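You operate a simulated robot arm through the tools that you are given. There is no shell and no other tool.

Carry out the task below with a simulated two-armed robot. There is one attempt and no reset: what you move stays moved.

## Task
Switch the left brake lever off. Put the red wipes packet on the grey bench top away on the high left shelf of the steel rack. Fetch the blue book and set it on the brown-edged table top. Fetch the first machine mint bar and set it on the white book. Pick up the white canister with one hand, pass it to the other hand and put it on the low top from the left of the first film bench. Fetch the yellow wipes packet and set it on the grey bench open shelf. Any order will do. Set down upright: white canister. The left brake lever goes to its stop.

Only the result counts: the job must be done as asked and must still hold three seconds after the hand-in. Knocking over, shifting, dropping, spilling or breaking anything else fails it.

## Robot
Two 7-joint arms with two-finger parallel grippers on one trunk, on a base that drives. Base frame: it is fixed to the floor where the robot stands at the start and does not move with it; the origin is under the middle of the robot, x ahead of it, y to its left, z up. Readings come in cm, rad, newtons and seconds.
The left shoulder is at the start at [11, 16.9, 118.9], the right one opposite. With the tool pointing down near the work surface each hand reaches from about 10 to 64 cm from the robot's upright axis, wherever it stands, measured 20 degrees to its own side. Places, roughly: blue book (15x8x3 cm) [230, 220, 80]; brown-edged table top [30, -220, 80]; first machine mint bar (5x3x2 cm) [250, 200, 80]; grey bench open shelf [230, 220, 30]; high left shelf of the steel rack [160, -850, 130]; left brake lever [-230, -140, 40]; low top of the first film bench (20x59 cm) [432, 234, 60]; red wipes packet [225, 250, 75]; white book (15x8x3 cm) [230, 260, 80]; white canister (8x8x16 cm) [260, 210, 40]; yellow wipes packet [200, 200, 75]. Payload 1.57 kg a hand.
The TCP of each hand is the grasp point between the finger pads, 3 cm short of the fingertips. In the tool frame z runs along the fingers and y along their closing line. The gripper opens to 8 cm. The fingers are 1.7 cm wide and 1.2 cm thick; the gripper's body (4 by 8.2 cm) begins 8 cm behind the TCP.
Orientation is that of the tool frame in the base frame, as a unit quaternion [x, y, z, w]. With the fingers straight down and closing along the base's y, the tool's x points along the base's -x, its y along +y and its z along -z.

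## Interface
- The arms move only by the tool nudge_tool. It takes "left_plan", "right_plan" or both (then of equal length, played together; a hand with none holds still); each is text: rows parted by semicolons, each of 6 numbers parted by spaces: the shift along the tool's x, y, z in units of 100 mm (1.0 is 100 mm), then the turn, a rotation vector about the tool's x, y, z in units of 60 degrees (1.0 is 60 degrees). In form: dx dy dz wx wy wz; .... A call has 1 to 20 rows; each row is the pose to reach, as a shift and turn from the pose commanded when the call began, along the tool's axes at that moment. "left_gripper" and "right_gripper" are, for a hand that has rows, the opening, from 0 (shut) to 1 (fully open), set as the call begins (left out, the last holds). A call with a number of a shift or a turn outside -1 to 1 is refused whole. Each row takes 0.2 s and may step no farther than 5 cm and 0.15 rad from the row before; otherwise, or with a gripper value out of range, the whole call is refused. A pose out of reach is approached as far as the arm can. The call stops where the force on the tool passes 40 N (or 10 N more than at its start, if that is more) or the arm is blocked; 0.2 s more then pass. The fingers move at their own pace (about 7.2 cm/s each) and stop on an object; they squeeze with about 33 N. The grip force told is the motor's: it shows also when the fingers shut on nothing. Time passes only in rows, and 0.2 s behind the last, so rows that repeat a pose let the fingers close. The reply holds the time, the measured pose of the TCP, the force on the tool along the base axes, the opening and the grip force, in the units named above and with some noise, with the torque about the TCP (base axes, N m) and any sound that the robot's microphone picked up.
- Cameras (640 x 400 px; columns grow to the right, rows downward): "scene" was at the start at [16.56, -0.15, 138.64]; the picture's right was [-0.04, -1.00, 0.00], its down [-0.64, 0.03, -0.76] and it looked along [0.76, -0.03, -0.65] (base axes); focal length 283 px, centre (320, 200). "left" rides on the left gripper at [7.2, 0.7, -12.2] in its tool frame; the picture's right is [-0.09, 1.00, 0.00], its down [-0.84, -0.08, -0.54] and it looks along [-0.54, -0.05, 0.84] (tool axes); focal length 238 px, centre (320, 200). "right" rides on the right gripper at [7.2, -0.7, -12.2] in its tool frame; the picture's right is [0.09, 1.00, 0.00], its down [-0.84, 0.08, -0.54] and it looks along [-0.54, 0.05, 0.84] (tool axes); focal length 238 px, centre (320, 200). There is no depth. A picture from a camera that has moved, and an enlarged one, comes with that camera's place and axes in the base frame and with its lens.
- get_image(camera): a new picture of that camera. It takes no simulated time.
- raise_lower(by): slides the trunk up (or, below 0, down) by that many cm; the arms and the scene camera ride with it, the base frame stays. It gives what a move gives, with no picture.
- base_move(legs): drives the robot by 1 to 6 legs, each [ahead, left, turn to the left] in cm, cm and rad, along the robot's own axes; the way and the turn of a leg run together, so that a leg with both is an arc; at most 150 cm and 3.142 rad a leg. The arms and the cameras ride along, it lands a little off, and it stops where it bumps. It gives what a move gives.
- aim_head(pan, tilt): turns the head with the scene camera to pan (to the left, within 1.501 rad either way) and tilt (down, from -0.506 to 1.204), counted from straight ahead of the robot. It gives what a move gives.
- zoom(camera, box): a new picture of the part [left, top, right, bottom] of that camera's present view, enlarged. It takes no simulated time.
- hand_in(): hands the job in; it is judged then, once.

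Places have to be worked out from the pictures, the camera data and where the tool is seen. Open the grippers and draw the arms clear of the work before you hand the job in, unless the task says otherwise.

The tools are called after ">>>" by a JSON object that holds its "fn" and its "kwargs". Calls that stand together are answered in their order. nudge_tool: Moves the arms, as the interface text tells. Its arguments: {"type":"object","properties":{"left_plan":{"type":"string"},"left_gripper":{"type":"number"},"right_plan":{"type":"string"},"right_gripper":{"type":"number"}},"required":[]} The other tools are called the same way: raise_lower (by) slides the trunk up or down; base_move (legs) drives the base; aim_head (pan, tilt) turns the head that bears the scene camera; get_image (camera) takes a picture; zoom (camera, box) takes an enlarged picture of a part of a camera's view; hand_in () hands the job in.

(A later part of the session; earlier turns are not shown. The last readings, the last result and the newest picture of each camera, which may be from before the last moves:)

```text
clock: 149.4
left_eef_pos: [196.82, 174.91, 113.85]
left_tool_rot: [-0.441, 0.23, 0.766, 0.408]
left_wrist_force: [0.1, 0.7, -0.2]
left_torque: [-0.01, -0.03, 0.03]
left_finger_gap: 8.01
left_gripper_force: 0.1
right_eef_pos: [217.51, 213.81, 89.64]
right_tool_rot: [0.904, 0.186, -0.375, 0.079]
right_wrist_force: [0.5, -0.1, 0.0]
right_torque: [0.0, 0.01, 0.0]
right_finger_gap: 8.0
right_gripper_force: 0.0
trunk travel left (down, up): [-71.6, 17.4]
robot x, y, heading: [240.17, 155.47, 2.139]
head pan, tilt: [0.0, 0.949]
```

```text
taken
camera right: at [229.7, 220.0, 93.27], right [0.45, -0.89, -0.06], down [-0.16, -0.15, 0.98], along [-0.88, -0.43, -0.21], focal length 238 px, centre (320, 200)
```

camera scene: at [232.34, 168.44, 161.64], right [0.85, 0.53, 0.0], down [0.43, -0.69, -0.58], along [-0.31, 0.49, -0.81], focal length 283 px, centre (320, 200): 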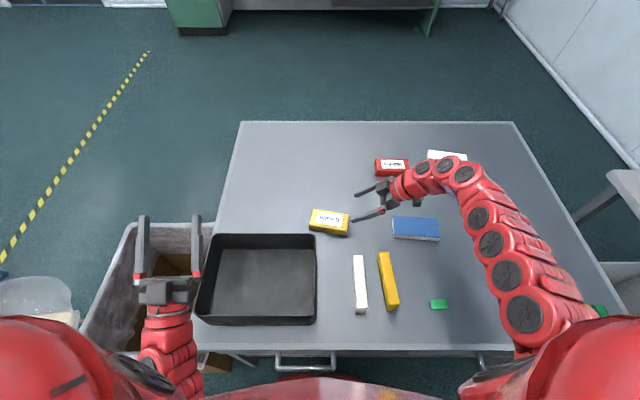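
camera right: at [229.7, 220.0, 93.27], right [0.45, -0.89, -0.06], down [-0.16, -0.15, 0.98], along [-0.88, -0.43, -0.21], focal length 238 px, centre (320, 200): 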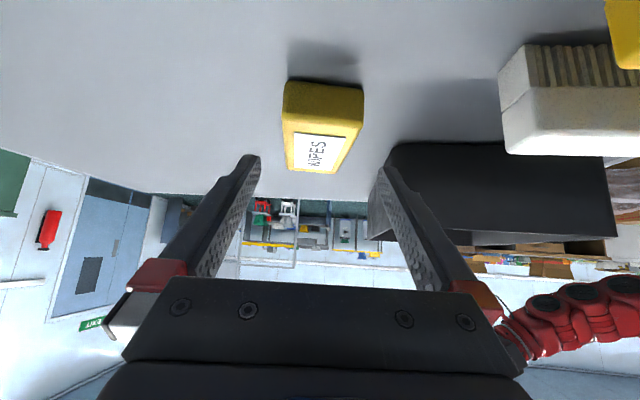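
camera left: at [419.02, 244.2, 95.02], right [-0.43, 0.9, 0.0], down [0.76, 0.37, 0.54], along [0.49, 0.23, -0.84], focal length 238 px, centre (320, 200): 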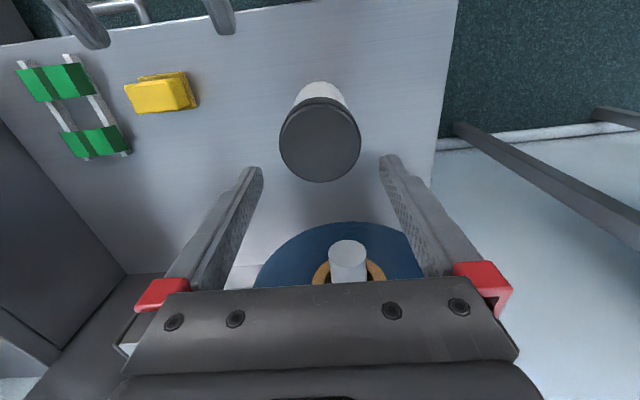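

Centred. I advance 7 cm along the fingers' direction and check.

>>> {"fn": "nudge_tool", "kwargs": {"right_plan": "0 0 0.175 0 0 0; 0 0 0.35 0 0 0; 0 0 0.525 0 0 0; 0 0 0.7 0 0 0; 0 0 0.7 0 0 0"}}

>>> {"fn": "get_image", "kwargs": {"camera": "right"}}

>>> {"fn": "zoom", "kwargs": {"camera": "scene", "box": [280, 150, 480, 290]}}

```text
clock: 150.6
left_eef_pos: [196.77, 174.88, 114.09]
left_tool_rot: [-0.438, 0.233, 0.767, 0.407]
left_wrist_force: [-0.8, -0.2, 0.1]
left_torque: [-0.03, 0.01, 0.02]
left_finger_gap: 7.97
left_gripper_force: 0.1
right_eef_pos: [212.92, 211.88, 84.61]
right_tool_rot: [0.904, 0.186, -0.376, 0.079]
right_wrist_force: [-0.2, -0.3, -0.5]
right_torque: [-0.04, 0.0, 0.03]
right_finger_gap: 7.98
right_gripper_force: 0.1
trunk travel left (down, up): [-71.6, 17.4]
robot x, y, heading: [240.41, 155.39, 2.135]
head pan, tilt: [0.0, 0.949]
```

```text
taken
camera right: at [225.24, 218.12, 88.28], right [0.45, -0.89, -0.06], down [-0.16, -0.15, 0.98], along [-0.88, -0.43, -0.21], focal length 238 px, centre (320, 200)
```

right: 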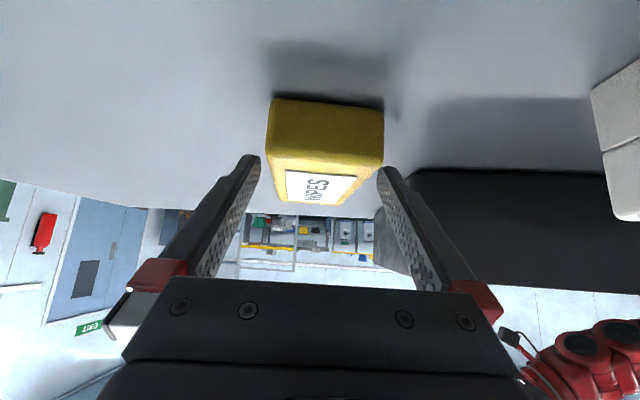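

```text
2.86 times, centred on (380, 220) of scene
camera zoom: at [232.26, 168.64, 157.9], right [0.85, 0.53, 0.0], down [0.43, -0.69, -0.58], along [-0.31, 0.49, -0.81], focal length 808 px, centre (149, 143)
```

zoom: 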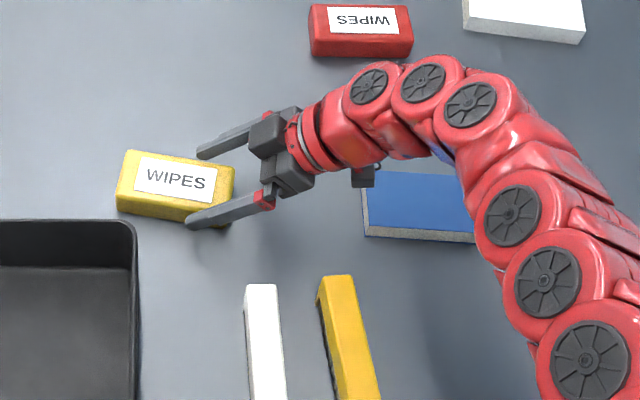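

The fingers straddle the packet's right end. I go 2.2 cm further and then close.

>>> {"fn": "nudge_tool", "kwargs": {"right_plan": "0 0 0.08 0 0 0; 0 0 0.15 0 0 0; 0 0 0.22 0 0 0; 0 0 0.22 0 0 0"}}

>>> {"fn": "nudge_tool", "kwargs": {"right_plan": "0 0 0 0 0 0; 0 0 0 0 0 0; 0 0 0 0 0 0; 0 0 0 0 0 0", "right_gripper": 0}}

>>> {"fn": "get_image", "kwargs": {"camera": "right"}}

```text
clock: 151.6
left_eef_pos: [196.89, 174.79, 114.07]
left_tool_rot: [-0.437, 0.233, 0.767, 0.408]
left_wrist_force: [0.0, 1.4, 0.3]
left_torque: [-0.01, 0.03, 0.0]
left_finger_gap: 8.02
left_gripper_force: 0.0
right_eef_pos: [211.48, 211.26, 83.13]
right_tool_rot: [0.904, 0.187, -0.375, 0.079]
right_wrist_force: [0.1, 0.4, -0.4]
right_torque: [-0.02, 0.02, 0.01]
right_finger_gap: 8.02
right_gripper_force: 0.1
trunk travel left (down, up): [-71.6, 17.4]
robot x, y, heading: [240.63, 155.21, 2.132]
head pan, tilt: [0.0, 0.949]
```

```text
clock: 152.6
left_eef_pos: [196.85, 174.98, 114.09]
left_tool_rot: [-0.438, 0.233, 0.766, 0.408]
left_wrist_force: [-0.3, 0.5, -0.6]
left_torque: [-0.04, 0.02, 0.04]
left_finger_gap: 8.01
left_gripper_force: 0.0
right_eef_pos: [211.45, 211.33, 83.23]
right_tool_rot: [0.905, 0.186, -0.376, 0.078]
right_wrist_force: [0.9, 0.3, 0.2]
right_torque: [0.03, 0.03, -0.05]
right_finger_gap: 6.56
right_gripper_force: 33.1
trunk travel left (down, up): [-71.6, 17.4]
robot x, y, heading: [240.44, 155.61, 2.14]
head pan, tilt: [0.0, 0.949]
```

```text
taken
camera right: at [223.77, 217.47, 86.85], right [0.45, -0.89, -0.06], down [-0.16, -0.15, 0.98], along [-0.88, -0.43, -0.21], focal length 238 px, centre (320, 200)
```

right: 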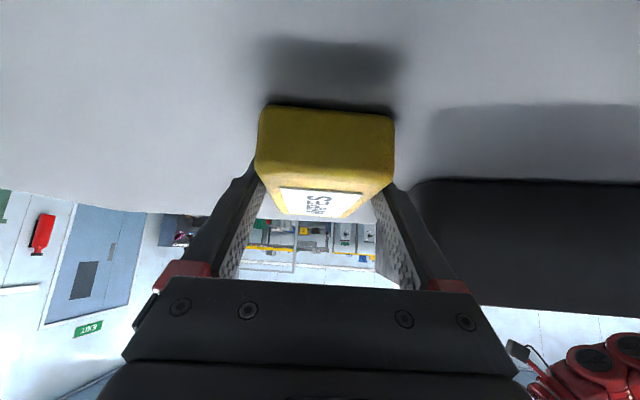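

Gripped at 6.56 cm. I lift it straight up with the trunk.

>>> {"fn": "raise_lower", "kwargs": {"by": 12}}

>>> {"fn": "get_image", "kwargs": {"camera": "scene"}}

```text
clock: 154.1
left_eef_pos: [196.64, 174.84, 126.1]
left_tool_rot: [-0.439, 0.231, 0.766, 0.408]
left_wrist_force: [0.6, 0.0, 0.5]
left_torque: [0.01, -0.03, 0.01]
left_finger_gap: 8.01
left_gripper_force: 0.1
right_eef_pos: [211.47, 211.28, 95.35]
right_tool_rot: [0.905, 0.185, -0.376, 0.077]
right_wrist_force: [0.5, 0.1, -0.6]
right_torque: [0.0, -0.03, 0.02]
right_finger_gap: 6.53
right_gripper_force: 33.2
trunk travel left (down, up): [-83.6, 5.4]
robot x, y, heading: [240.27, 155.28, 2.134]
head pan, tilt: [0.0, 0.949]
```

```text
taken
camera scene: at [232.24, 168.45, 170.05], right [0.85, 0.53, 0.0], down [0.43, -0.69, -0.58], along [-0.31, 0.49, -0.81], focal length 283 px, centre (320, 200)
```

scene: 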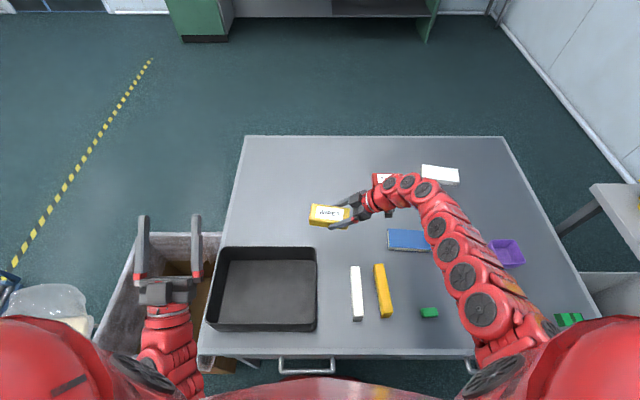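

The packet is lifted flat. I back off the way I came and shift right again to the open area.

>>> {"fn": "base_move", "kwargs": {"legs": [[-44, 0, 0], [0, -24, 0]]}}

>>> {"fn": "get_image", "kwargs": {"camera": "scene"}}

```text
clock: 158.2
left_eef_pos: [240.73, 150.29, 126.15]
left_tool_rot: [-0.437, 0.234, 0.764, 0.412]
left_wrist_force: [-0.9, 0.1, -0.9]
left_torque: [-0.01, -0.02, -0.02]
left_finger_gap: 8.02
left_gripper_force: 0.0
right_eef_pos: [255.84, 186.7, 95.27]
right_tool_rot: [0.906, 0.183, -0.375, 0.077]
right_wrist_force: [-0.1, 0.2, -1.1]
right_torque: [0.0, -0.04, 0.02]
right_finger_gap: 6.55
right_gripper_force: 33.0
trunk travel left (down, up): [-83.6, 5.4]
robot x, y, heading: [284.37, 130.34, 2.131]
head pan, tilt: [0.0, 0.949]
```

```text
taken
camera scene: at [276.19, 143.72, 169.97], right [0.85, 0.53, 0.0], down [0.43, -0.69, -0.58], along [-0.31, 0.49, -0.81], focal length 283 px, centre (320, 200)
```

scene: 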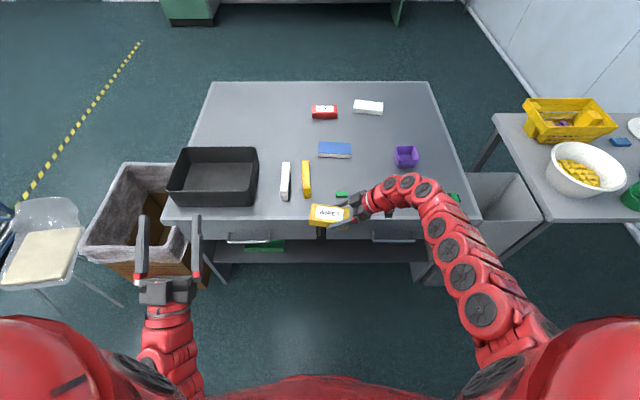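

Clear of the bench. I now swing the right hand (with the packet level) from pointing left to pointing forward, drawing it back a little as it turns.

>>> {"fn": "nudge_tool", "kwargs": {"right_plan": "0.006 0.049 -0.006 0.088 0 0.0885; 0.011 0.099 -0.011 0.1765 0 0.177; 0.017 0.148 -0.017 0.265 0 0.2655; 0.022 0.197 -0.022 0.353 0 0.354; 0.028 0.247 -0.028 0.441 0 0.4425; 0.034 0.296 -0.033 0.5295 0 0.531; 0.039 0.346 -0.039 0.618 0 0.6195; 0.045 0.395 -0.044 0.706 0 0.708; 0.045 0.395 -0.044 0.706 0 0.708"}}

>>> {"fn": "get_image", "kwargs": {"camera": "scene"}}

```text
clock: 160.2
left_eef_pos: [240.86, 150.24, 126.08]
left_tool_rot: [-0.436, 0.233, 0.765, 0.411]
left_wrist_force: [0.4, -0.8, 0.1]
left_torque: [0.0, -0.01, 0.03]
left_finger_gap: 8.0
left_gripper_force: 0.1
right_eef_pos: [258.18, 192.56, 88.24]
right_tool_rot: [0.883, -0.268, -0.375, -0.089]
right_wrist_force: [1.0, 0.3, 0.5]
right_torque: [-0.02, -0.03, -0.01]
right_finger_gap: 6.54
right_gripper_force: 33.1
right hand out of reach, approached as far as the arm can: row 2, 3, 4, 5, 6, 7, 8, 9
trunk travel left (down, up): [-83.6, 5.4]
robot x, y, heading: [284.39, 130.69, 2.124]
head pan, tilt: [0.0, 0.949]
```

```text
taken
camera scene: at [276.22, 143.59, 169.98], right [0.85, 0.53, 0.0], down [0.43, -0.69, -0.58], along [-0.31, 0.49, -0.81], focal length 283 px, centre (320, 200)
```

scene: 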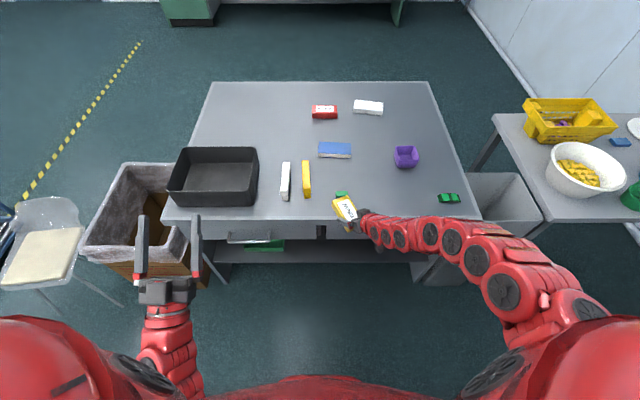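

The turn got to about 28° short and the hand drifted lower and forward. I draw it straight back 10 cm before anything else.

>>> {"fn": "nudge_tool", "kwargs": {"right_plan": "0.13 0.086 -0.126 0 0 0; 0.26 0.172 -0.252 0 0 0; 0.39 0.257 -0.378 0 0 0; 0.52 0.343 -0.504 0 0 0; 0.65 0.429 -0.63 0 0 0"}}

>>> {"fn": "get_image", "kwargs": {"camera": "scene"}}

```text
clock: 161.4
left_eef_pos: [240.92, 150.39, 126.08]
left_tool_rot: [-0.437, 0.234, 0.765, 0.41]
left_wrist_force: [-0.3, -0.4, -0.2]
left_torque: [0.01, -0.06, 0.01]
left_finger_gap: 8.0
left_gripper_force: 0.1
right_eef_pos: [264.48, 187.06, 84.96]
right_tool_rot: [0.883, -0.262, -0.381, -0.078]
right_wrist_force: [-0.6, 1.4, 0.2]
right_torque: [0.01, -0.04, 0.0]
right_finger_gap: 6.54
right_gripper_force: 32.8
right hand out of reach, approached as far as the arm can: row 1, 2, 3, 4, 5
trunk travel left (down, up): [-83.6, 5.4]
robot x, y, heading: [284.04, 130.19, 2.128]
head pan, tilt: [0.0, 0.949]
```

```text
taken
camera scene: at [276.27, 143.75, 169.98], right [0.85, 0.53, 0.0], down [0.43, -0.69, -0.58], along [-0.31, 0.49, -0.81], focal length 283 px, centre (320, 200)
```

scene: 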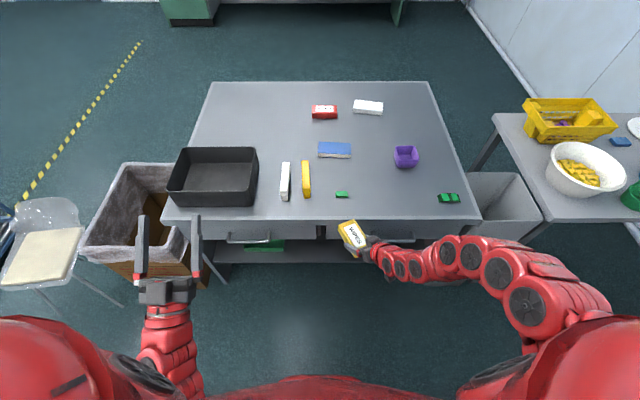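

The packet is now in front of the bench edge. I back the base 4 cm for margin and lower the hand 10 cm with the arm.

>>> {"fn": "base_move", "kwargs": {"legs": [[-4, 0, 0]]}}

>>> {"fn": "nudge_tool", "kwargs": {"right_plan": "0.18 -0.01 0.175 0 0 0; 0.355 -0.02 0.35 0 0 0; 0.53 -0.03 0.525 0 0 0; 0.71 -0.04 0.7 0 0 0; 0.71 -0.04 0.7 0 0 0"}}

>>> {"fn": "get_image", "kwargs": {"camera": "scene"}}

```text
clock: 162.2
left_eef_pos: [242.68, 147.41, 126.07]
left_tool_rot: [-0.438, 0.234, 0.765, 0.41]
left_wrist_force: [-0.5, -0.1, 0.1]
left_torque: [0.02, -0.03, -0.02]
left_finger_gap: 8.0
left_gripper_force: 0.1
right_eef_pos: [266.45, 183.99, 84.97]
right_tool_rot: [0.883, -0.264, -0.379, -0.078]
right_wrist_force: [0.1, 0.6, -1.0]
right_torque: [-0.04, 0.0, 0.0]
right_finger_gap: 6.51
right_gripper_force: 33.0
trunk travel left (down, up): [-83.6, 5.4]
robot x, y, heading: [286.23, 127.13, 2.125]
head pan, tilt: [0.0, 0.949]
```

```text
clock: 163.4
left_eef_pos: [242.98, 146.77, 126.24]
left_tool_rot: [-0.437, 0.233, 0.766, 0.41]
left_wrist_force: [0.9, -0.2, 0.0]
left_torque: [-0.02, -0.05, 0.0]
left_finger_gap: 8.0
left_gripper_force: 0.1
right_eef_pos: [266.28, 183.59, 75.08]
right_tool_rot: [0.883, -0.263, -0.38, -0.079]
right_wrist_force: [-0.5, 0.2, -0.9]
right_torque: [0.01, 0.0, -0.02]
right_finger_gap: 6.54
right_gripper_force: 32.8
trunk travel left (down, up): [-83.6, 5.4]
robot x, y, heading: [286.49, 127.24, 2.13]
head pan, tilt: [0.0, 0.949]
```

```text
taken
camera scene: at [278.41, 140.31, 169.98], right [0.85, 0.53, 0.0], down [0.43, -0.69, -0.58], along [-0.31, 0.49, -0.81], focal length 283 px, centre (320, 200)
```

scene: 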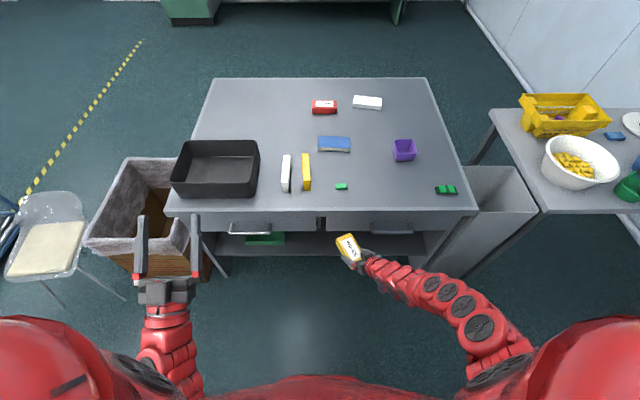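

Now I finish the turn (27°, also taking out a small roll) so the packet points straight into the shelf.

>>> {"fn": "nudge_tool", "kwargs": {"right_plan": "0 0 0 0.088 -0.001 0.067; 0 0 0 0.176 -0.002 0.134; 0 0 0 0.264 -0.003 0.2015; 0 0 0 0.3516 -0.0036 0.2686; 0 0 0 0.3516 -0.0036 0.2686"}}

>>> {"fn": "get_image", "kwargs": {"camera": "scene"}}

>>> {"fn": "get_image", "kwargs": {"camera": "right"}}

```text
clock: 164.7
left_eef_pos: [242.89, 147.22, 126.19]
left_tool_rot: [-0.437, 0.233, 0.766, 0.41]
left_wrist_force: [-0.6, 0.4, -1.2]
left_torque: [-0.01, -0.02, 0.01]
left_finger_gap: 8.02
left_gripper_force: 0.2
right_eef_pos: [266.49, 183.55, 75.02]
right_tool_rot: [0.869, -0.312, -0.37, -0.106]
right_wrist_force: [0.2, -0.7, -0.8]
right_torque: [-0.05, -0.03, 0.03]
right_finger_gap: 6.54
right_gripper_force: 32.9
right hand out of reach, approached as far as the arm can: row 2, 3, 4, 5
trunk travel left (down, up): [-83.6, 5.4]
robot x, y, heading: [286.46, 127.06, 2.13]
head pan, tilt: [0.0, 0.949]
```

```text
taken
camera scene: at [278.34, 140.51, 169.97], right [0.85, 0.53, 0.0], down [0.43, -0.69, -0.58], along [-0.31, 0.49, -0.81], focal length 283 px, centre (320, 200)
```

scene: 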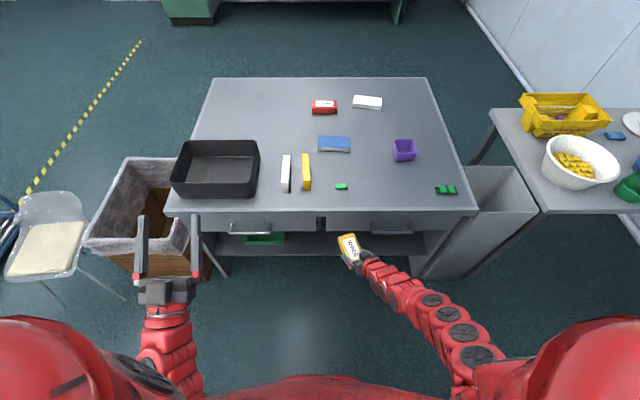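

```text
taken
camera right: at [277.65, 175.85, 78.57], right [-0.57, -0.82, -0.02], down [-0.18, 0.1, 0.98], along [-0.8, 0.56, -0.21], focal length 238 px, centre (320, 200)
```

right: 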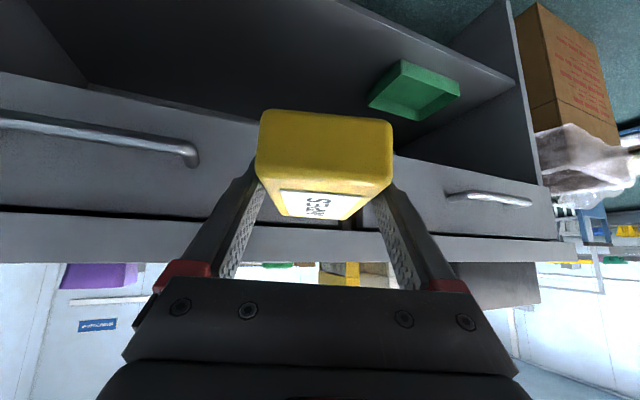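

The arm stops 22° short of straight ahead, which is good enough for setting the packet down. I lower the trunk so the packet comes to shelf height, still in front of the bench.

>>> {"fn": "raise_lower", "kwargs": {"by": -32}}

>>> {"fn": "get_image", "kwargs": {"camera": "scene"}}

>>> {"fn": "get_image", "kwargs": {"camera": "right"}}

```text
clock: 167.8
left_eef_pos: [242.44, 147.57, 93.72]
left_tool_rot: [-0.44, 0.235, 0.764, 0.408]
left_wrist_force: [0.4, 0.2, 0.4]
left_torque: [-0.02, -0.01, 0.01]
left_finger_gap: 8.0
left_gripper_force: 0.1
right_eef_pos: [266.21, 183.71, 42.52]
right_tool_rot: [0.87, -0.314, -0.366, -0.103]
right_wrist_force: [-0.1, 0.1, -1.6]
right_torque: [-0.03, 0.01, 0.0]
right_finger_gap: 6.57
right_gripper_force: 33.2
trunk travel left (down, up): [-51.6, 37.4]
robot x, y, heading: [286.6, 127.44, 2.126]
head pan, tilt: [0.0, 0.949]
```

```text
taken
camera scene: at [277.82, 141.41, 137.77], right [0.85, 0.53, 0.0], down [0.43, -0.7, -0.57], along [-0.3, 0.49, -0.82], focal length 283 px, centre (320, 200)
```

scene: 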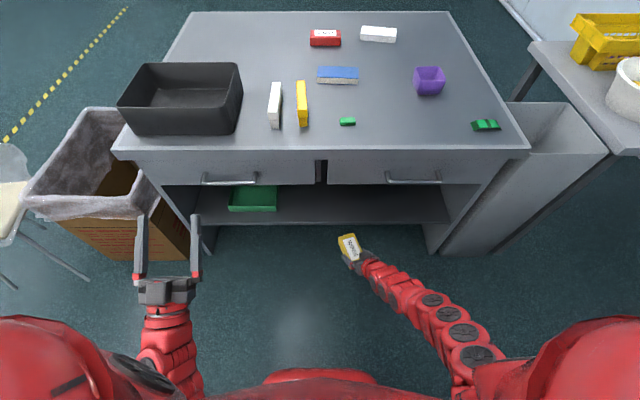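

```text
taken
camera right: at [277.52, 176.09, 46.12], right [-0.57, -0.82, -0.01], down [-0.18, 0.11, 0.98], along [-0.8, 0.56, -0.21], focal length 238 px, centre (320, 200)
```

right: 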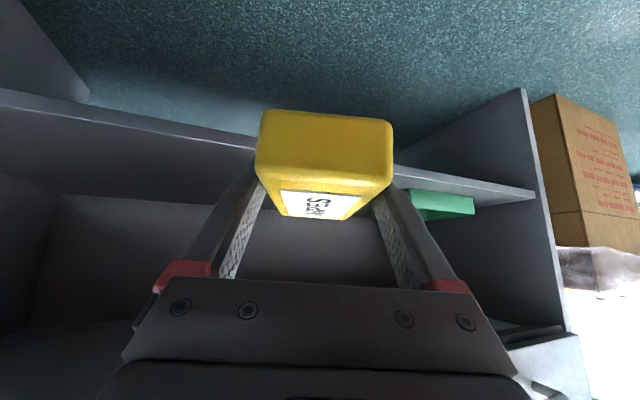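

Packet bottom is about 6 cm above the shelf. I lower 3.5 cm more (so the wrist stays under the drawer edge) and drive in 20 cm, then check.

>>> {"fn": "raise_lower", "kwargs": {"by": -3.5}}

>>> {"fn": "base_move", "kwargs": {"legs": [[18, 0, 0]]}}

>>> {"fn": "get_image", "kwargs": {"camera": "scene"}}

>>> {"fn": "get_image", "kwargs": {"camera": "right"}}

```text
clock: 168.6
left_eef_pos: [242.49, 147.68, 90.14]
left_tool_rot: [-0.441, 0.235, 0.764, 0.408]
left_wrist_force: [0.6, -0.8, 0.3]
left_torque: [0.0, 0.02, 0.0]
left_finger_gap: 8.0
left_gripper_force: 0.1
right_eef_pos: [266.33, 183.79, 38.98]
right_tool_rot: [0.87, -0.314, -0.367, -0.103]
right_wrist_force: [0.7, -0.1, -0.3]
right_torque: [-0.01, -0.01, -0.02]
right_finger_gap: 6.54
right_gripper_force: 33.3
trunk travel left (down, up): [-48.1, 40.9]
robot x, y, heading: [286.28, 127.14, 2.13]
head pan, tilt: [0.0, 0.949]
```

```text
clock: 170.1
left_eef_pos: [232.96, 162.71, 90.31]
left_tool_rot: [-0.439, 0.235, 0.765, 0.408]
left_wrist_force: [0.0, -0.3, -0.2]
left_torque: [0.01, 0.0, 0.0]
left_finger_gap: 8.0
left_gripper_force: 0.1
right_eef_pos: [256.58, 199.03, 38.98]
right_tool_rot: [0.871, -0.312, -0.367, -0.102]
right_wrist_force: [0.7, 1.1, -1.2]
right_torque: [0.0, -0.04, -0.02]
right_finger_gap: 6.53
right_gripper_force: 33.1
trunk travel left (down, up): [-48.1, 40.9]
robot x, y, heading: [276.77, 142.48, 2.132]
head pan, tilt: [0.0, 0.949]
```

```text
taken
camera scene: at [268.33, 156.68, 134.27], right [0.85, 0.53, 0.0], down [0.43, -0.69, -0.57], along [-0.31, 0.49, -0.82], focal length 283 px, centre (320, 200)
```

scene: 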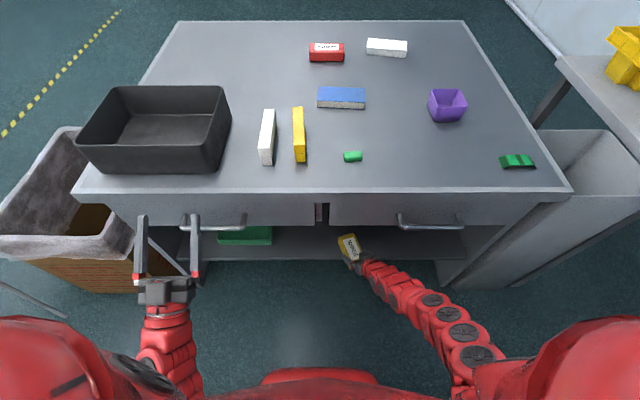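

```text
taken
camera right: at [267.91, 191.32, 42.6], right [-0.57, -0.82, -0.01], down [-0.18, 0.11, 0.98], along [-0.8, 0.55, -0.21], focal length 238 px, centre (320, 200)
```

right: 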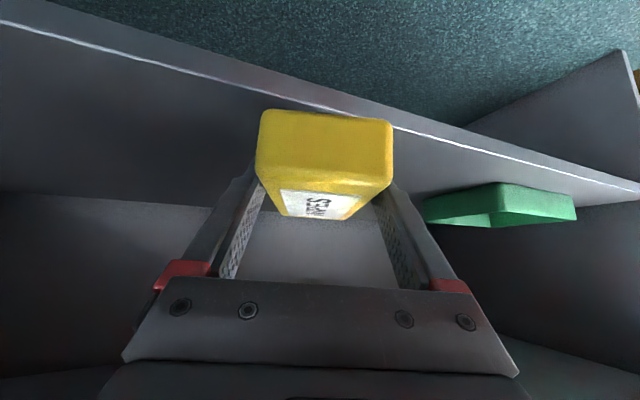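

The packet clears the shelf edge line. I drive in another 11 cm.

>>> {"fn": "base_move", "kwargs": {"legs": [[11, 0, 0]]}}

>>> {"fn": "get_image", "kwargs": {"camera": "right"}}

>>> {"fn": "zoom", "kwargs": {"camera": "scene", "box": [200, 180, 480, 330]}}

```text
clock: 171.3
left_eef_pos: [227.27, 172.07, 90.44]
left_tool_rot: [-0.439, 0.235, 0.765, 0.408]
left_wrist_force: [-0.3, 0.5, -0.3]
left_torque: [0.0, 0.0, 0.0]
left_finger_gap: 8.0
left_gripper_force: 0.0
right_eef_pos: [251.02, 208.48, 39.07]
right_tool_rot: [0.869, -0.313, -0.369, -0.103]
right_wrist_force: [-0.3, 0.4, -0.7]
right_torque: [0.0, -0.01, 0.03]
right_finger_gap: 6.54
right_gripper_force: 33.2
trunk travel left (down, up): [-48.1, 40.9]
robot x, y, heading: [270.97, 151.9, 2.126]
head pan, tilt: [0.0, 0.949]
```

```text
taken
camera right: at [262.25, 200.63, 42.68], right [-0.57, -0.82, -0.01], down [-0.18, 0.11, 0.98], along [-0.8, 0.56, -0.21], focal length 238 px, centre (320, 200)
```

right: 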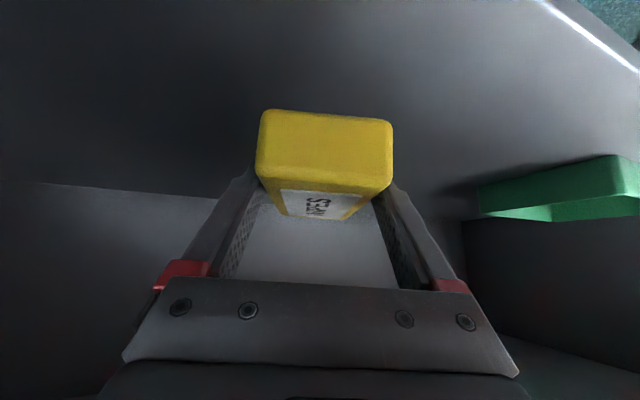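

```text
2.29 times, centred on (340, 255) of scene
camera zoom: at [262.55, 165.96, 134.33], right [0.85, 0.53, 0.0], down [0.43, -0.7, -0.58], along [-0.3, 0.49, -0.82], focal length 646 px, centre (274, 74)
```

zoom: 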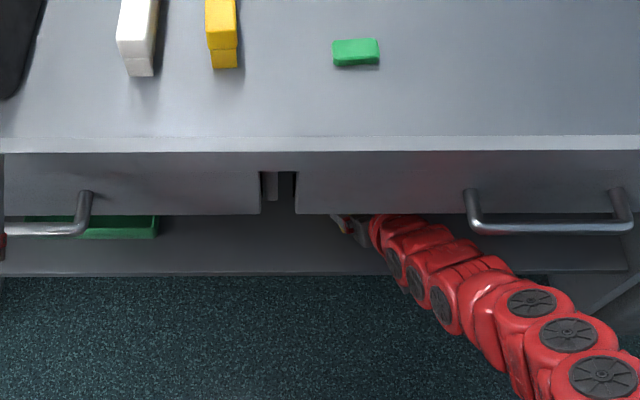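

The packet is fully over the shelf. I lower it 2 cm, then in small steps until it touches.

>>> {"fn": "nudge_tool", "kwargs": {"right_plan": "0.07 -0.005 0.07 0 0 0; 0.141 -0.01 0.141 0 0 0; 0.162 -0.012 0.162 0 0 0; 0.183 -0.013 0.183 0 0 0; 0.183 -0.013 0.183 0 0 0"}}

>>> {"fn": "get_image", "kwargs": {"camera": "right"}}

```text
clock: 172.5
left_eef_pos: [227.19, 172.21, 90.4]
left_tool_rot: [-0.439, 0.235, 0.765, 0.409]
left_wrist_force: [-0.4, 0.6, -0.3]
left_torque: [0.02, -0.02, 0.02]
left_finger_gap: 8.0
left_gripper_force: 0.1
right_eef_pos: [250.97, 208.36, 36.54]
right_tool_rot: [0.87, -0.312, -0.367, -0.103]
right_wrist_force: [0.2, 0.1, -0.7]
right_torque: [-0.01, -0.01, -0.03]
right_finger_gap: 6.54
right_gripper_force: 32.8
trunk travel left (down, up): [-48.1, 40.9]
robot x, y, heading: [271.02, 151.72, 2.123]
head pan, tilt: [0.0, 0.949]
```

```text
taken
camera right: at [262.26, 200.59, 40.16], right [-0.57, -0.82, -0.01], down [-0.18, 0.11, 0.98], along [-0.8, 0.56, -0.21], focal length 238 px, centre (320, 200)
```

right: 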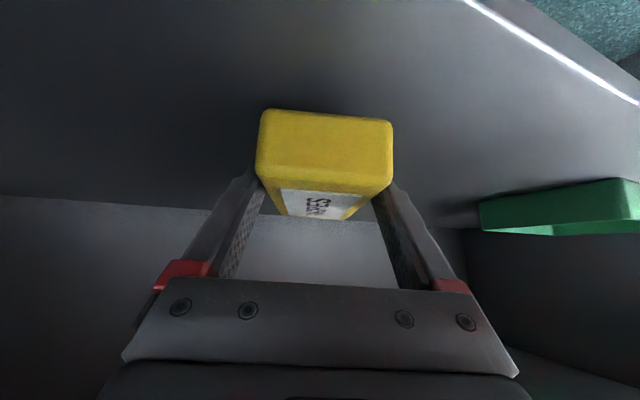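

No contact yet; bottom near z 32.8. I continue down in 2 mm steps.

>>> {"fn": "nudge_tool", "kwargs": {"right_plan": "0.014 -0.001 0.014 0 0 0; 0.028 -0.002 0.028 0 0 0; 0.042 -0.003 0.042 0 0 0; 0.056 -0.004 0.056 0 0 0; 0.056 -0.004 0.056 0 0 0"}}

```text
clock: 173.7
left_eef_pos: [227.2, 172.1, 90.43]
left_tool_rot: [-0.438, 0.235, 0.765, 0.409]
left_wrist_force: [-0.1, 0.2, 0.9]
left_torque: [0.01, 0.02, -0.01]
left_finger_gap: 8.0
left_gripper_force: 0.1
right_eef_pos: [250.85, 208.36, 35.79]
right_tool_rot: [0.87, -0.313, -0.368, -0.102]
right_wrist_force: [0.0, -0.2, -1.3]
right_torque: [0.04, -0.01, -0.03]
right_finger_gap: 6.55
right_gripper_force: 33.4
trunk travel left (down, up): [-48.1, 40.9]
robot x, y, heading: [270.87, 151.86, 2.122]
head pan, tilt: [0.0, 0.949]
```

>>> {"fn": "nudge_tool", "kwargs": {"right_plan": "0.014 -0.001 0.014 0 0 0; 0.028 -0.002 0.028 0 0 0; 0.042 -0.003 0.042 0 0 0; 0.056 -0.004 0.056 0 0 0; 0.056 -0.004 0.056 0 0 0"}}

>>> {"fn": "zoom", "kwargs": {"camera": "right", "box": [200, 60, 460, 230]}}

```text
clock: 174.9
left_eef_pos: [227.27, 171.99, 90.47]
left_tool_rot: [-0.438, 0.236, 0.765, 0.41]
left_wrist_force: [0.6, -1.1, 0.2]
left_torque: [0.01, 0.02, 0.0]
left_finger_gap: 8.02
left_gripper_force: 0.1
right_eef_pos: [250.83, 208.39, 35.13]
right_tool_rot: [0.869, -0.312, -0.369, -0.104]
right_wrist_force: [-4.2, 4.0, 27.2]
right_torque: [1.1, -0.15, -0.28]
right_finger_gap: 6.58
right_gripper_force: 32.9
trunk travel left (down, up): [-48.1, 40.9]
robot x, y, heading: [270.97, 151.99, 2.12]
head pan, tilt: [0.0, 0.949]
```

```text
2.35 times, centred on (330, 145) of right
camera zoom: at [262.16, 200.69, 38.63], right [-0.57, -0.82, -0.02], down [-0.18, 0.11, 0.98], along [-0.8, 0.56, -0.21], focal length 561 px, centre (296, 329)
```

zoom: 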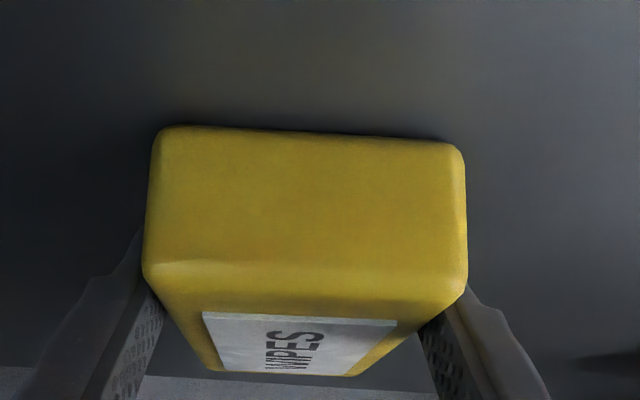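

Touchdown (27 N). I ease off 2 mm, open the hand, and retreat along the finger direction.

>>> {"fn": "nudge_tool", "kwargs": {"right_plan": "-0.014 0.001 -0.014 0 0 0; -0.02 0.001 -0.02 0 0 0; -0.02 0.001 -0.02 0 0 0"}}

>>> {"fn": "nudge_tool", "kwargs": {"right_plan": "0 0 0 0 0 0; 0 0 0 0 0 0; 0 0 0 0 0 0", "right_gripper": 1}}

>>> {"fn": "nudge_tool", "kwargs": {"right_plan": "0 0 -0.15 0 0 0; 0 0 -0.35 0 0 0; 0 0 -0.6 0 0 0; 0 0 -0.9 0 0 0; 0 0 -0.9 0 0 0"}}

>>> {"fn": "get_image", "kwargs": {"camera": "right"}}

>>> {"fn": "get_image", "kwargs": {"camera": "scene"}}

```text
clock: 175.7
left_eef_pos: [227.24, 172.15, 90.32]
left_tool_rot: [-0.438, 0.235, 0.765, 0.409]
left_wrist_force: [0.0, -0.4, 0.3]
left_torque: [0.01, -0.02, 0.0]
left_finger_gap: 8.02
left_gripper_force: 0.0
right_eef_pos: [250.99, 208.24, 34.96]
right_tool_rot: [0.87, -0.312, -0.367, -0.101]
right_wrist_force: [-0.5, 0.7, 2.8]
right_torque: [0.21, 0.11, -0.02]
right_finger_gap: 6.58
right_gripper_force: 33.2
trunk travel left (down, up): [-48.1, 40.9]
robot x, y, heading: [271.21, 151.97, 2.123]
head pan, tilt: [0.0, 0.949]
```

```text
clock: 176.5
left_eef_pos: [227.16, 172.1, 90.36]
left_tool_rot: [-0.439, 0.235, 0.765, 0.408]
left_wrist_force: [0.4, -0.1, -0.2]
left_torque: [-0.01, 0.03, 0.02]
left_finger_gap: 8.01
left_gripper_force: 0.0
right_eef_pos: [251.03, 208.28, 35.2]
right_tool_rot: [0.87, -0.312, -0.367, -0.102]
right_wrist_force: [-0.3, 0.0, 0.0]
right_torque: [0.0, 0.0, 0.02]
right_finger_gap: 7.99
right_gripper_force: 0.2
trunk travel left (down, up): [-48.1, 40.9]
robot x, y, heading: [271.16, 152.18, 2.124]
head pan, tilt: [0.0, 0.949]
```

```text
clock: 177.7
left_eef_pos: [227.22, 172.1, 90.56]
left_tool_rot: [-0.439, 0.235, 0.765, 0.409]
left_wrist_force: [-0.1, 0.8, -0.2]
left_torque: [0.0, -0.02, -0.03]
left_finger_gap: 7.99
left_gripper_force: 0.0
right_eef_pos: [256.06, 204.62, 41.49]
right_tool_rot: [0.87, -0.312, -0.368, -0.104]
right_wrist_force: [-0.3, -0.4, -0.9]
right_torque: [-0.01, 0.02, -0.02]
right_finger_gap: 7.99
right_gripper_force: 0.0
trunk travel left (down, up): [-48.1, 40.9]
robot x, y, heading: [271.05, 151.87, 2.124]
head pan, tilt: [0.0, 0.949]
```

```text
taken
camera right: at [267.4, 196.75, 45.08], right [-0.57, -0.82, -0.02], down [-0.18, 0.11, 0.98], along [-0.8, 0.56, -0.21], focal length 238 px, centre (320, 200)
```

right: 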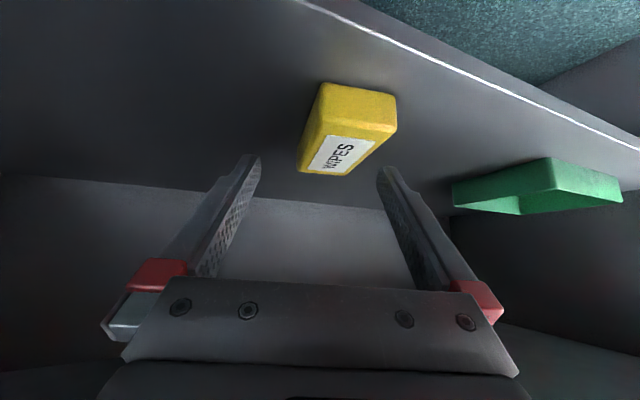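

```text
taken
camera scene: at [262.51, 165.92, 134.34], right [0.85, 0.53, 0.0], down [0.43, -0.7, -0.58], along [-0.3, 0.49, -0.82], focal length 283 px, centre (320, 200)
```

scene: 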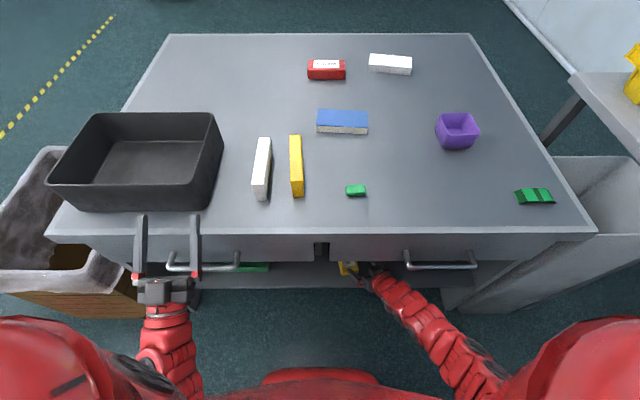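

The yellow packet lies flat on the open shelf and the hand is clear. I back straight out and look again.

>>> {"fn": "base_move", "kwargs": {"legs": [[-22, 0, 0]]}}

>>> {"fn": "get_image", "kwargs": {"camera": "right"}}

>>> {"fn": "get_image", "kwargs": {"camera": "scene"}}

```text
clock: 179.4
left_eef_pos: [238.72, 153.54, 90.34]
left_tool_rot: [-0.438, 0.236, 0.764, 0.41]
left_wrist_force: [0.4, 0.1, -0.2]
left_torque: [0.02, 0.02, -0.01]
left_finger_gap: 7.99
left_gripper_force: 0.0
right_eef_pos: [267.74, 185.96, 41.35]
right_tool_rot: [0.87, -0.313, -0.367, -0.103]
right_wrist_force: [0.0, -0.2, -0.2]
right_torque: [-0.01, -0.06, 0.01]
right_finger_gap: 8.02
right_gripper_force: 0.1
trunk travel left (down, up): [-48.1, 40.9]
robot x, y, heading: [282.39, 133.2, 2.126]
head pan, tilt: [0.0, 0.949]
```

```text
taken
camera right: at [278.98, 178.22, 45.04], right [-0.57, -0.82, -0.01], down [-0.18, 0.11, 0.98], along [-0.8, 0.56, -0.21], focal length 238 px, centre (320, 200)
```

right: 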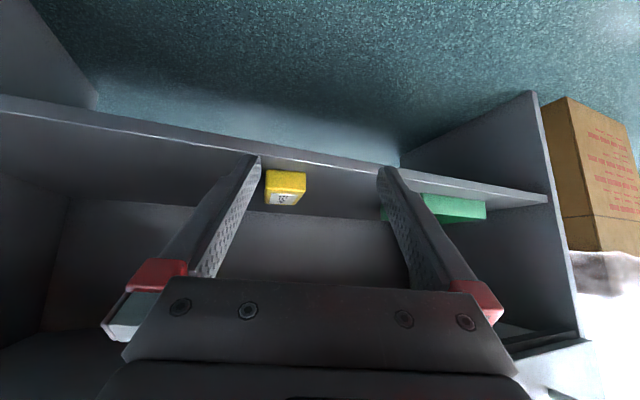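

```text
taken
camera scene: at [274.01, 147.39, 134.34], right [0.85, 0.53, 0.0], down [0.43, -0.7, -0.58], along [-0.3, 0.49, -0.82], focal length 283 px, centre (320, 200)
```

scene: 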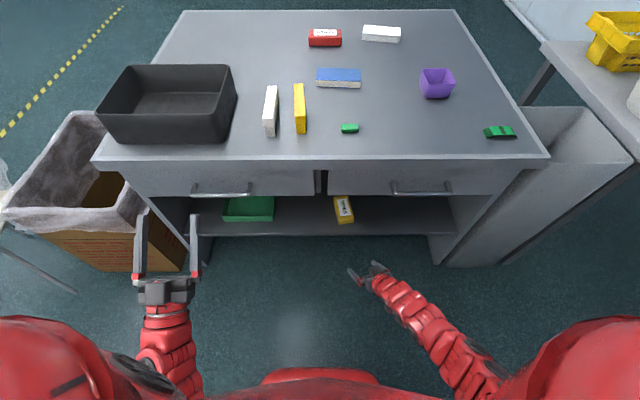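

Yellow packet done. Next the mint bar: I turn the right hand to straight down.

>>> {"fn": "nudge_tool", "kwargs": {"right_plan": "0 0 0 0.029 0.1216 0.049; 0 0 0 0.058 0.2432 0.098; 0 0 0 0.087 0.3648 0.147; 0 0 0 0.116 0.4863 0.196; 0 0 0 0.145 0.608 0.245; 0 0 0 0.174 0.7295 0.294; 0 0 0 0.174 0.7295 0.294"}}

>>> {"fn": "raise_lower", "kwargs": {"by": 38}}

>>> {"fn": "get_image", "kwargs": {"camera": "scene"}}

```text
clock: 181.0
left_eef_pos: [238.71, 153.68, 90.38]
left_tool_rot: [-0.439, 0.236, 0.765, 0.409]
left_wrist_force: [0.5, -0.4, 0.0]
left_torque: [0.01, 0.06, 0.0]
left_finger_gap: 7.98
left_gripper_force: 0.1
right_eef_pos: [267.72, 186.0, 41.46]
right_tool_rot: [0.873, -0.487, 0.0, 0.001]
right_wrist_force: [0.4, 0.3, -0.1]
right_torque: [0.0, 0.02, 0.02]
right_finger_gap: 7.99
right_gripper_force: 0.0
trunk travel left (down, up): [-48.1, 40.9]
robot x, y, heading: [282.97, 133.1, 2.125]
head pan, tilt: [0.0, 0.949]
```

```text
clock: 184.7
left_eef_pos: [239.01, 153.18, 128.75]
left_tool_rot: [-0.436, 0.234, 0.766, 0.411]
left_wrist_force: [-0.7, 0.8, -0.7]
left_torque: [-0.01, -0.01, 0.01]
left_finger_gap: 7.99
left_gripper_force: 0.0
right_eef_pos: [267.78, 185.76, 79.99]
right_tool_rot: [0.874, -0.487, -0.005, -0.002]
right_wrist_force: [0.0, -0.6, -1.0]
right_torque: [0.02, 0.01, 0.01]
right_finger_gap: 7.99
right_gripper_force: 0.0
trunk travel left (down, up): [-86.1, 2.9]
robot x, y, heading: [282.51, 133.43, 2.125]
head pan, tilt: [0.0, 0.949]
```

```text
taken
camera scene: at [274.55, 146.49, 172.53], right [0.85, 0.53, 0.0], down [0.43, -0.69, -0.58], along [-0.31, 0.5, -0.81], focal length 283 px, centre (320, 200)
```

scene: 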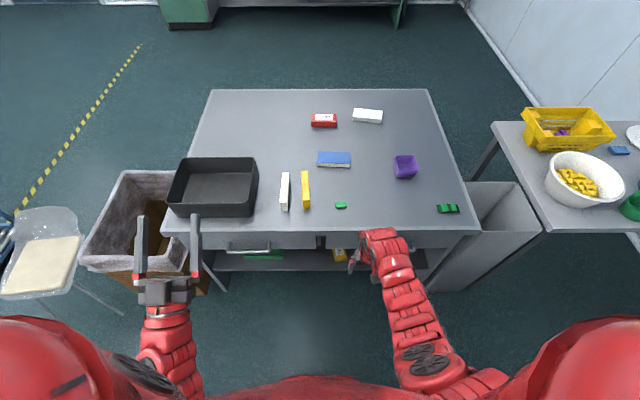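

The mint bar is at about (248.4, 204.8). I raise the right hand to z 90 and drive so that it comes above the bar.

>>> {"fn": "nudge_tool", "kwargs": {"right_plan": "0 0 -0.33 0 0 0; 0 0 -0.66 0 0 0; 0 0 -1 0 0 0; 0 0 -1 0 0 0"}}

>>> {"fn": "base_move", "kwargs": {"legs": [[0, 6.5, 0], [22, 0, 0]]}}

>>> {"fn": "get_image", "kwargs": {"camera": "right"}}

>>> {"fn": "get_image", "kwargs": {"camera": "scene"}}

```text
clock: 185.7
left_eef_pos: [239.04, 153.07, 128.72]
left_tool_rot: [-0.436, 0.234, 0.766, 0.411]
left_wrist_force: [0.5, -0.4, -0.4]
left_torque: [0.02, 0.01, 0.0]
left_finger_gap: 8.0
left_gripper_force: 0.1
right_eef_pos: [267.98, 185.51, 89.98]
right_tool_rot: [0.874, -0.486, -0.005, -0.003]
right_wrist_force: [0.3, 0.4, -0.8]
right_torque: [-0.01, 0.0, 0.03]
right_finger_gap: 7.99
right_gripper_force: 0.1
trunk travel left (down, up): [-86.1, 2.9]
robot x, y, heading: [282.7, 133.34, 2.121]
head pan, tilt: [0.0, 0.949]
```

```text
clock: 187.9
left_eef_pos: [221.74, 168.66, 128.74]
left_tool_rot: [-0.436, 0.233, 0.766, 0.411]
left_wrist_force: [-0.1, -0.2, 0.0]
left_torque: [-0.02, 0.01, 0.02]
left_finger_gap: 7.99
left_gripper_force: 0.1
right_eef_pos: [250.83, 200.97, 89.93]
right_tool_rot: [0.874, -0.487, -0.005, -0.002]
right_wrist_force: [-0.1, 0.6, -0.1]
right_torque: [0.01, 0.01, -0.04]
right_finger_gap: 7.98
right_gripper_force: 0.0
trunk travel left (down, up): [-86.1, 2.9]
robot x, y, heading: [265.26, 148.73, 2.129]
head pan, tilt: [0.0, 0.949]
```

```text
taken
camera right: at [255.26, 195.16, 102.17], right [-0.8, -0.6, 0.0], down [-0.5, 0.67, 0.55], along [-0.33, 0.44, -0.83], focal length 238 px, centre (320, 200)
```

right: 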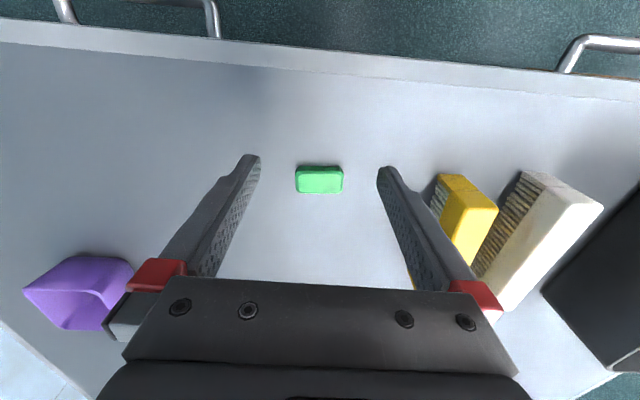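

```text
taken
camera scene: at [257.32, 161.87, 172.48], right [0.85, 0.52, 0.0], down [0.43, -0.69, -0.58], along [-0.31, 0.5, -0.81], focal length 283 px, centre (320, 200)
```

scene: 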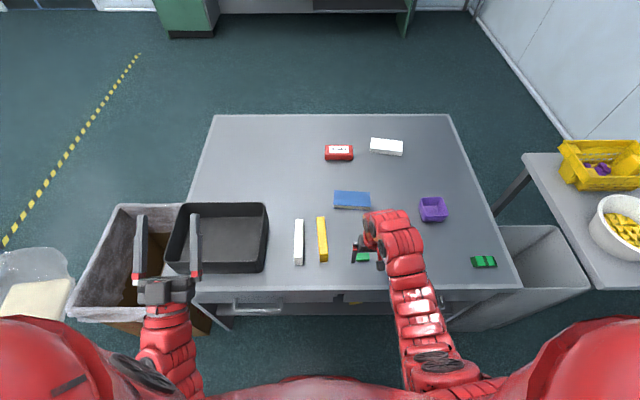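

The bar (4.7×2.8 cm) is 4 cm ahead and 0.2 cm left of the right TCP. I move over it and descend to z 83.3.

>>> {"fn": "nudge_tool", "kwargs": {"right_plan": "-0.2 0.011 0 0 0 0; -0.4 0.022 0 0 0 0; -0.4 0.022 0.15 0 0 0; -0.4 0.022 0.3 0 0 0; -0.4 0.022 0.4 0 0 0; -0.4 0.022 0.4 0 0 0", "right_gripper": 1}}

>>> {"fn": "get_image", "kwargs": {"camera": "right"}}

```text
clock: 189.3
left_eef_pos: [221.98, 168.6, 128.78]
left_tool_rot: [-0.435, 0.233, 0.767, 0.41]
left_wrist_force: [0.4, -0.8, 0.1]
left_torque: [0.02, 0.0, -0.02]
left_finger_gap: 8.0
left_gripper_force: 0.1
right_eef_pos: [248.54, 204.47, 85.89]
right_tool_rot: [0.873, -0.487, -0.005, -0.003]
right_wrist_force: [0.6, 0.1, 0.2]
right_torque: [0.02, 0.03, 0.03]
right_finger_gap: 7.98
right_gripper_force: 0.0
trunk travel left (down, up): [-86.1, 2.9]
robot x, y, heading: [265.54, 149.06, 2.119]
head pan, tilt: [0.0, 0.949]
```

```text
taken
camera right: at [252.95, 198.61, 98.14], right [-0.8, -0.6, 0.0], down [-0.5, 0.67, 0.55], along [-0.33, 0.44, -0.83], focal length 238 px, centre (320, 200)
```

right: 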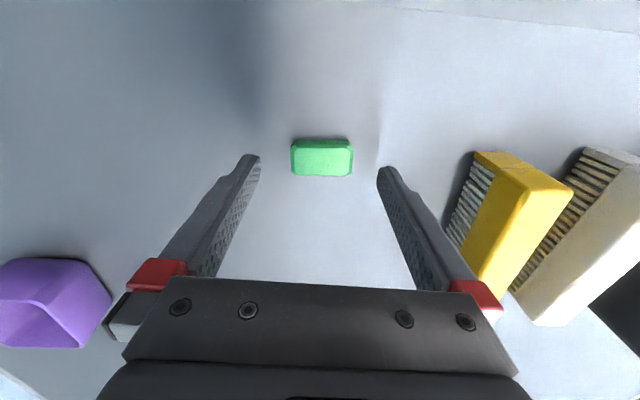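

The bar is centred. I descend to z 83.2 and close.

>>> {"fn": "nudge_tool", "kwargs": {"right_plan": "0.015 0.008 0.09 0 0 0; 0.02 0.008 0.18 0 0 0; 0.02 0.008 0.27 0 0 0; 0.02 0.008 0.27 0 0 0"}}

>>> {"fn": "nudge_tool", "kwargs": {"right_plan": "0 0 0 0 0 0; 0 0 0 0 0 0; 0 0 0 0 0 0; 0 0 0 0 0 0", "right_gripper": 0}}

>>> {"fn": "get_image", "kwargs": {"camera": "right"}}

```text
clock: 190.3
left_eef_pos: [221.84, 168.55, 128.77]
left_tool_rot: [-0.435, 0.234, 0.767, 0.411]
left_wrist_force: [-0.3, -0.1, 0.5]
left_torque: [-0.01, 0.02, 0.02]
left_finger_gap: 8.01
left_gripper_force: 0.1
right_eef_pos: [248.57, 204.16, 83.35]
right_tool_rot: [0.874, -0.486, -0.004, -0.002]
right_wrist_force: [-0.6, 0.6, -0.9]
right_torque: [0.01, 0.04, -0.03]
right_finger_gap: 8.03
right_gripper_force: 0.0
trunk travel left (down, up): [-86.1, 2.9]
robot x, y, heading: [265.57, 148.38, 2.123]
head pan, tilt: [0.0, 0.949]
```

```text
clock: 191.3
left_eef_pos: [221.84, 168.59, 128.74]
left_tool_rot: [-0.435, 0.235, 0.766, 0.411]
left_wrist_force: [-0.6, 0.3, -0.1]
left_torque: [-0.01, -0.02, -0.01]
left_finger_gap: 8.01
left_gripper_force: 0.1
right_eef_pos: [248.57, 204.24, 83.3]
right_tool_rot: [0.874, -0.487, -0.005, -0.003]
right_wrist_force: [-0.5, -0.5, 0.6]
right_torque: [-0.02, 0.02, 0.0]
right_finger_gap: 4.73
right_gripper_force: 32.8
trunk travel left (down, up): [-86.1, 2.9]
robot x, y, heading: [265.22, 148.54, 2.124]
head pan, tilt: [0.0, 0.949]
```

```text
taken
camera right: at [253.02, 198.41, 95.51], right [-0.8, -0.6, 0.0], down [-0.5, 0.67, 0.55], along [-0.33, 0.44, -0.83], focal length 238 px, centre (320, 200)
```

right: 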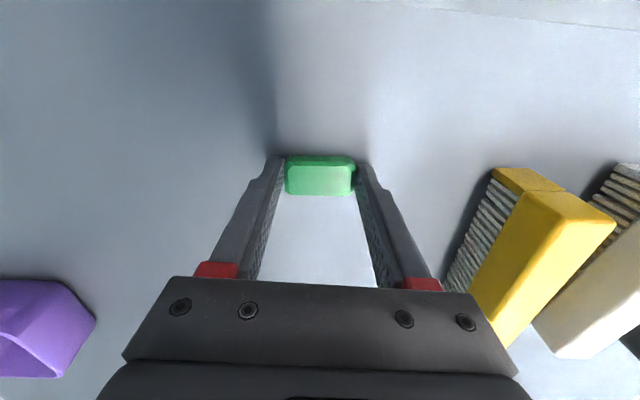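

The mint bar is held (4.73 cm). I lift it 9 cm.

>>> {"fn": "nudge_tool", "kwargs": {"right_plan": "0 0 -0.2 0 0 0; 0 0 -0.45 0 0 0; 0 0 -0.7 0 0 0; 0 0 -0.9 0 0 0; 0 0 -0.9 0 0 0"}}

>>> {"fn": "get_image", "kwargs": {"camera": "right"}}

>>> {"fn": "zoom", "kwargs": {"camera": "scene", "box": [280, 130, 460, 270]}}

```text
clock: 192.6
left_eef_pos: [221.81, 168.58, 128.73]
left_tool_rot: [-0.435, 0.234, 0.766, 0.411]
left_wrist_force: [-0.5, 0.0, 0.0]
left_torque: [0.01, 0.02, -0.01]
left_finger_gap: 7.97
left_gripper_force: 0.1
right_eef_pos: [248.58, 204.16, 92.32]
right_tool_rot: [0.873, -0.488, -0.005, -0.001]
right_wrist_force: [-0.8, 0.6, -0.3]
right_torque: [0.01, 0.01, 0.02]
right_finger_gap: 4.7
right_gripper_force: 33.0
trunk travel left (down, up): [-86.1, 2.9]
robot x, y, heading: [264.98, 148.64, 2.124]
head pan, tilt: [0.0, 0.949]
```

```text
taken
camera right: at [253.04, 198.37, 104.51], right [-0.8, -0.6, 0.0], down [-0.5, 0.67, 0.55], along [-0.33, 0.44, -0.83], focal length 238 px, centre (320, 200)
```

right: 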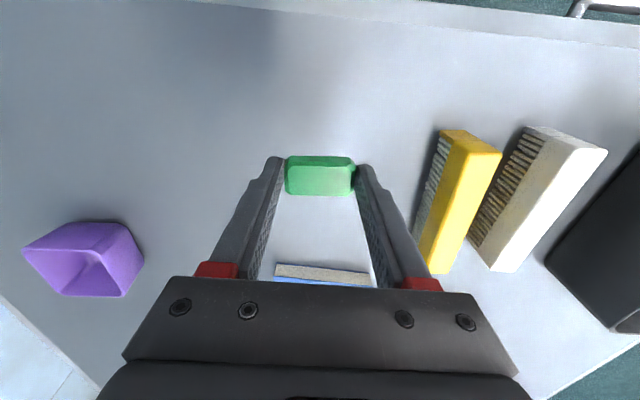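

```text
2.86 times, centred on (370, 200) of scene
camera zoom: at [257.33, 162.0, 172.47], right [0.85, 0.52, 0.0], down [0.43, -0.69, -0.58], along [-0.31, 0.5, -0.81], focal length 808 px, centre (177, 200)
```

zoom: 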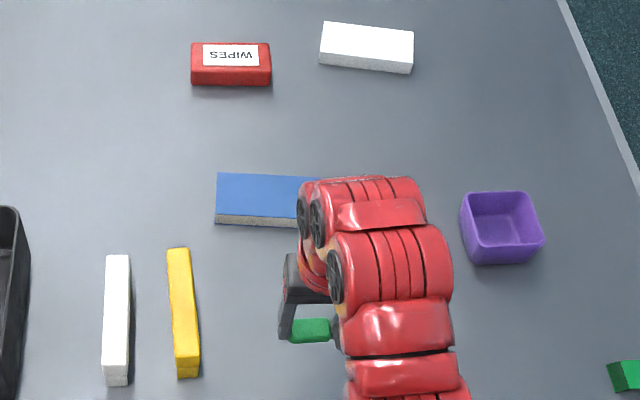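

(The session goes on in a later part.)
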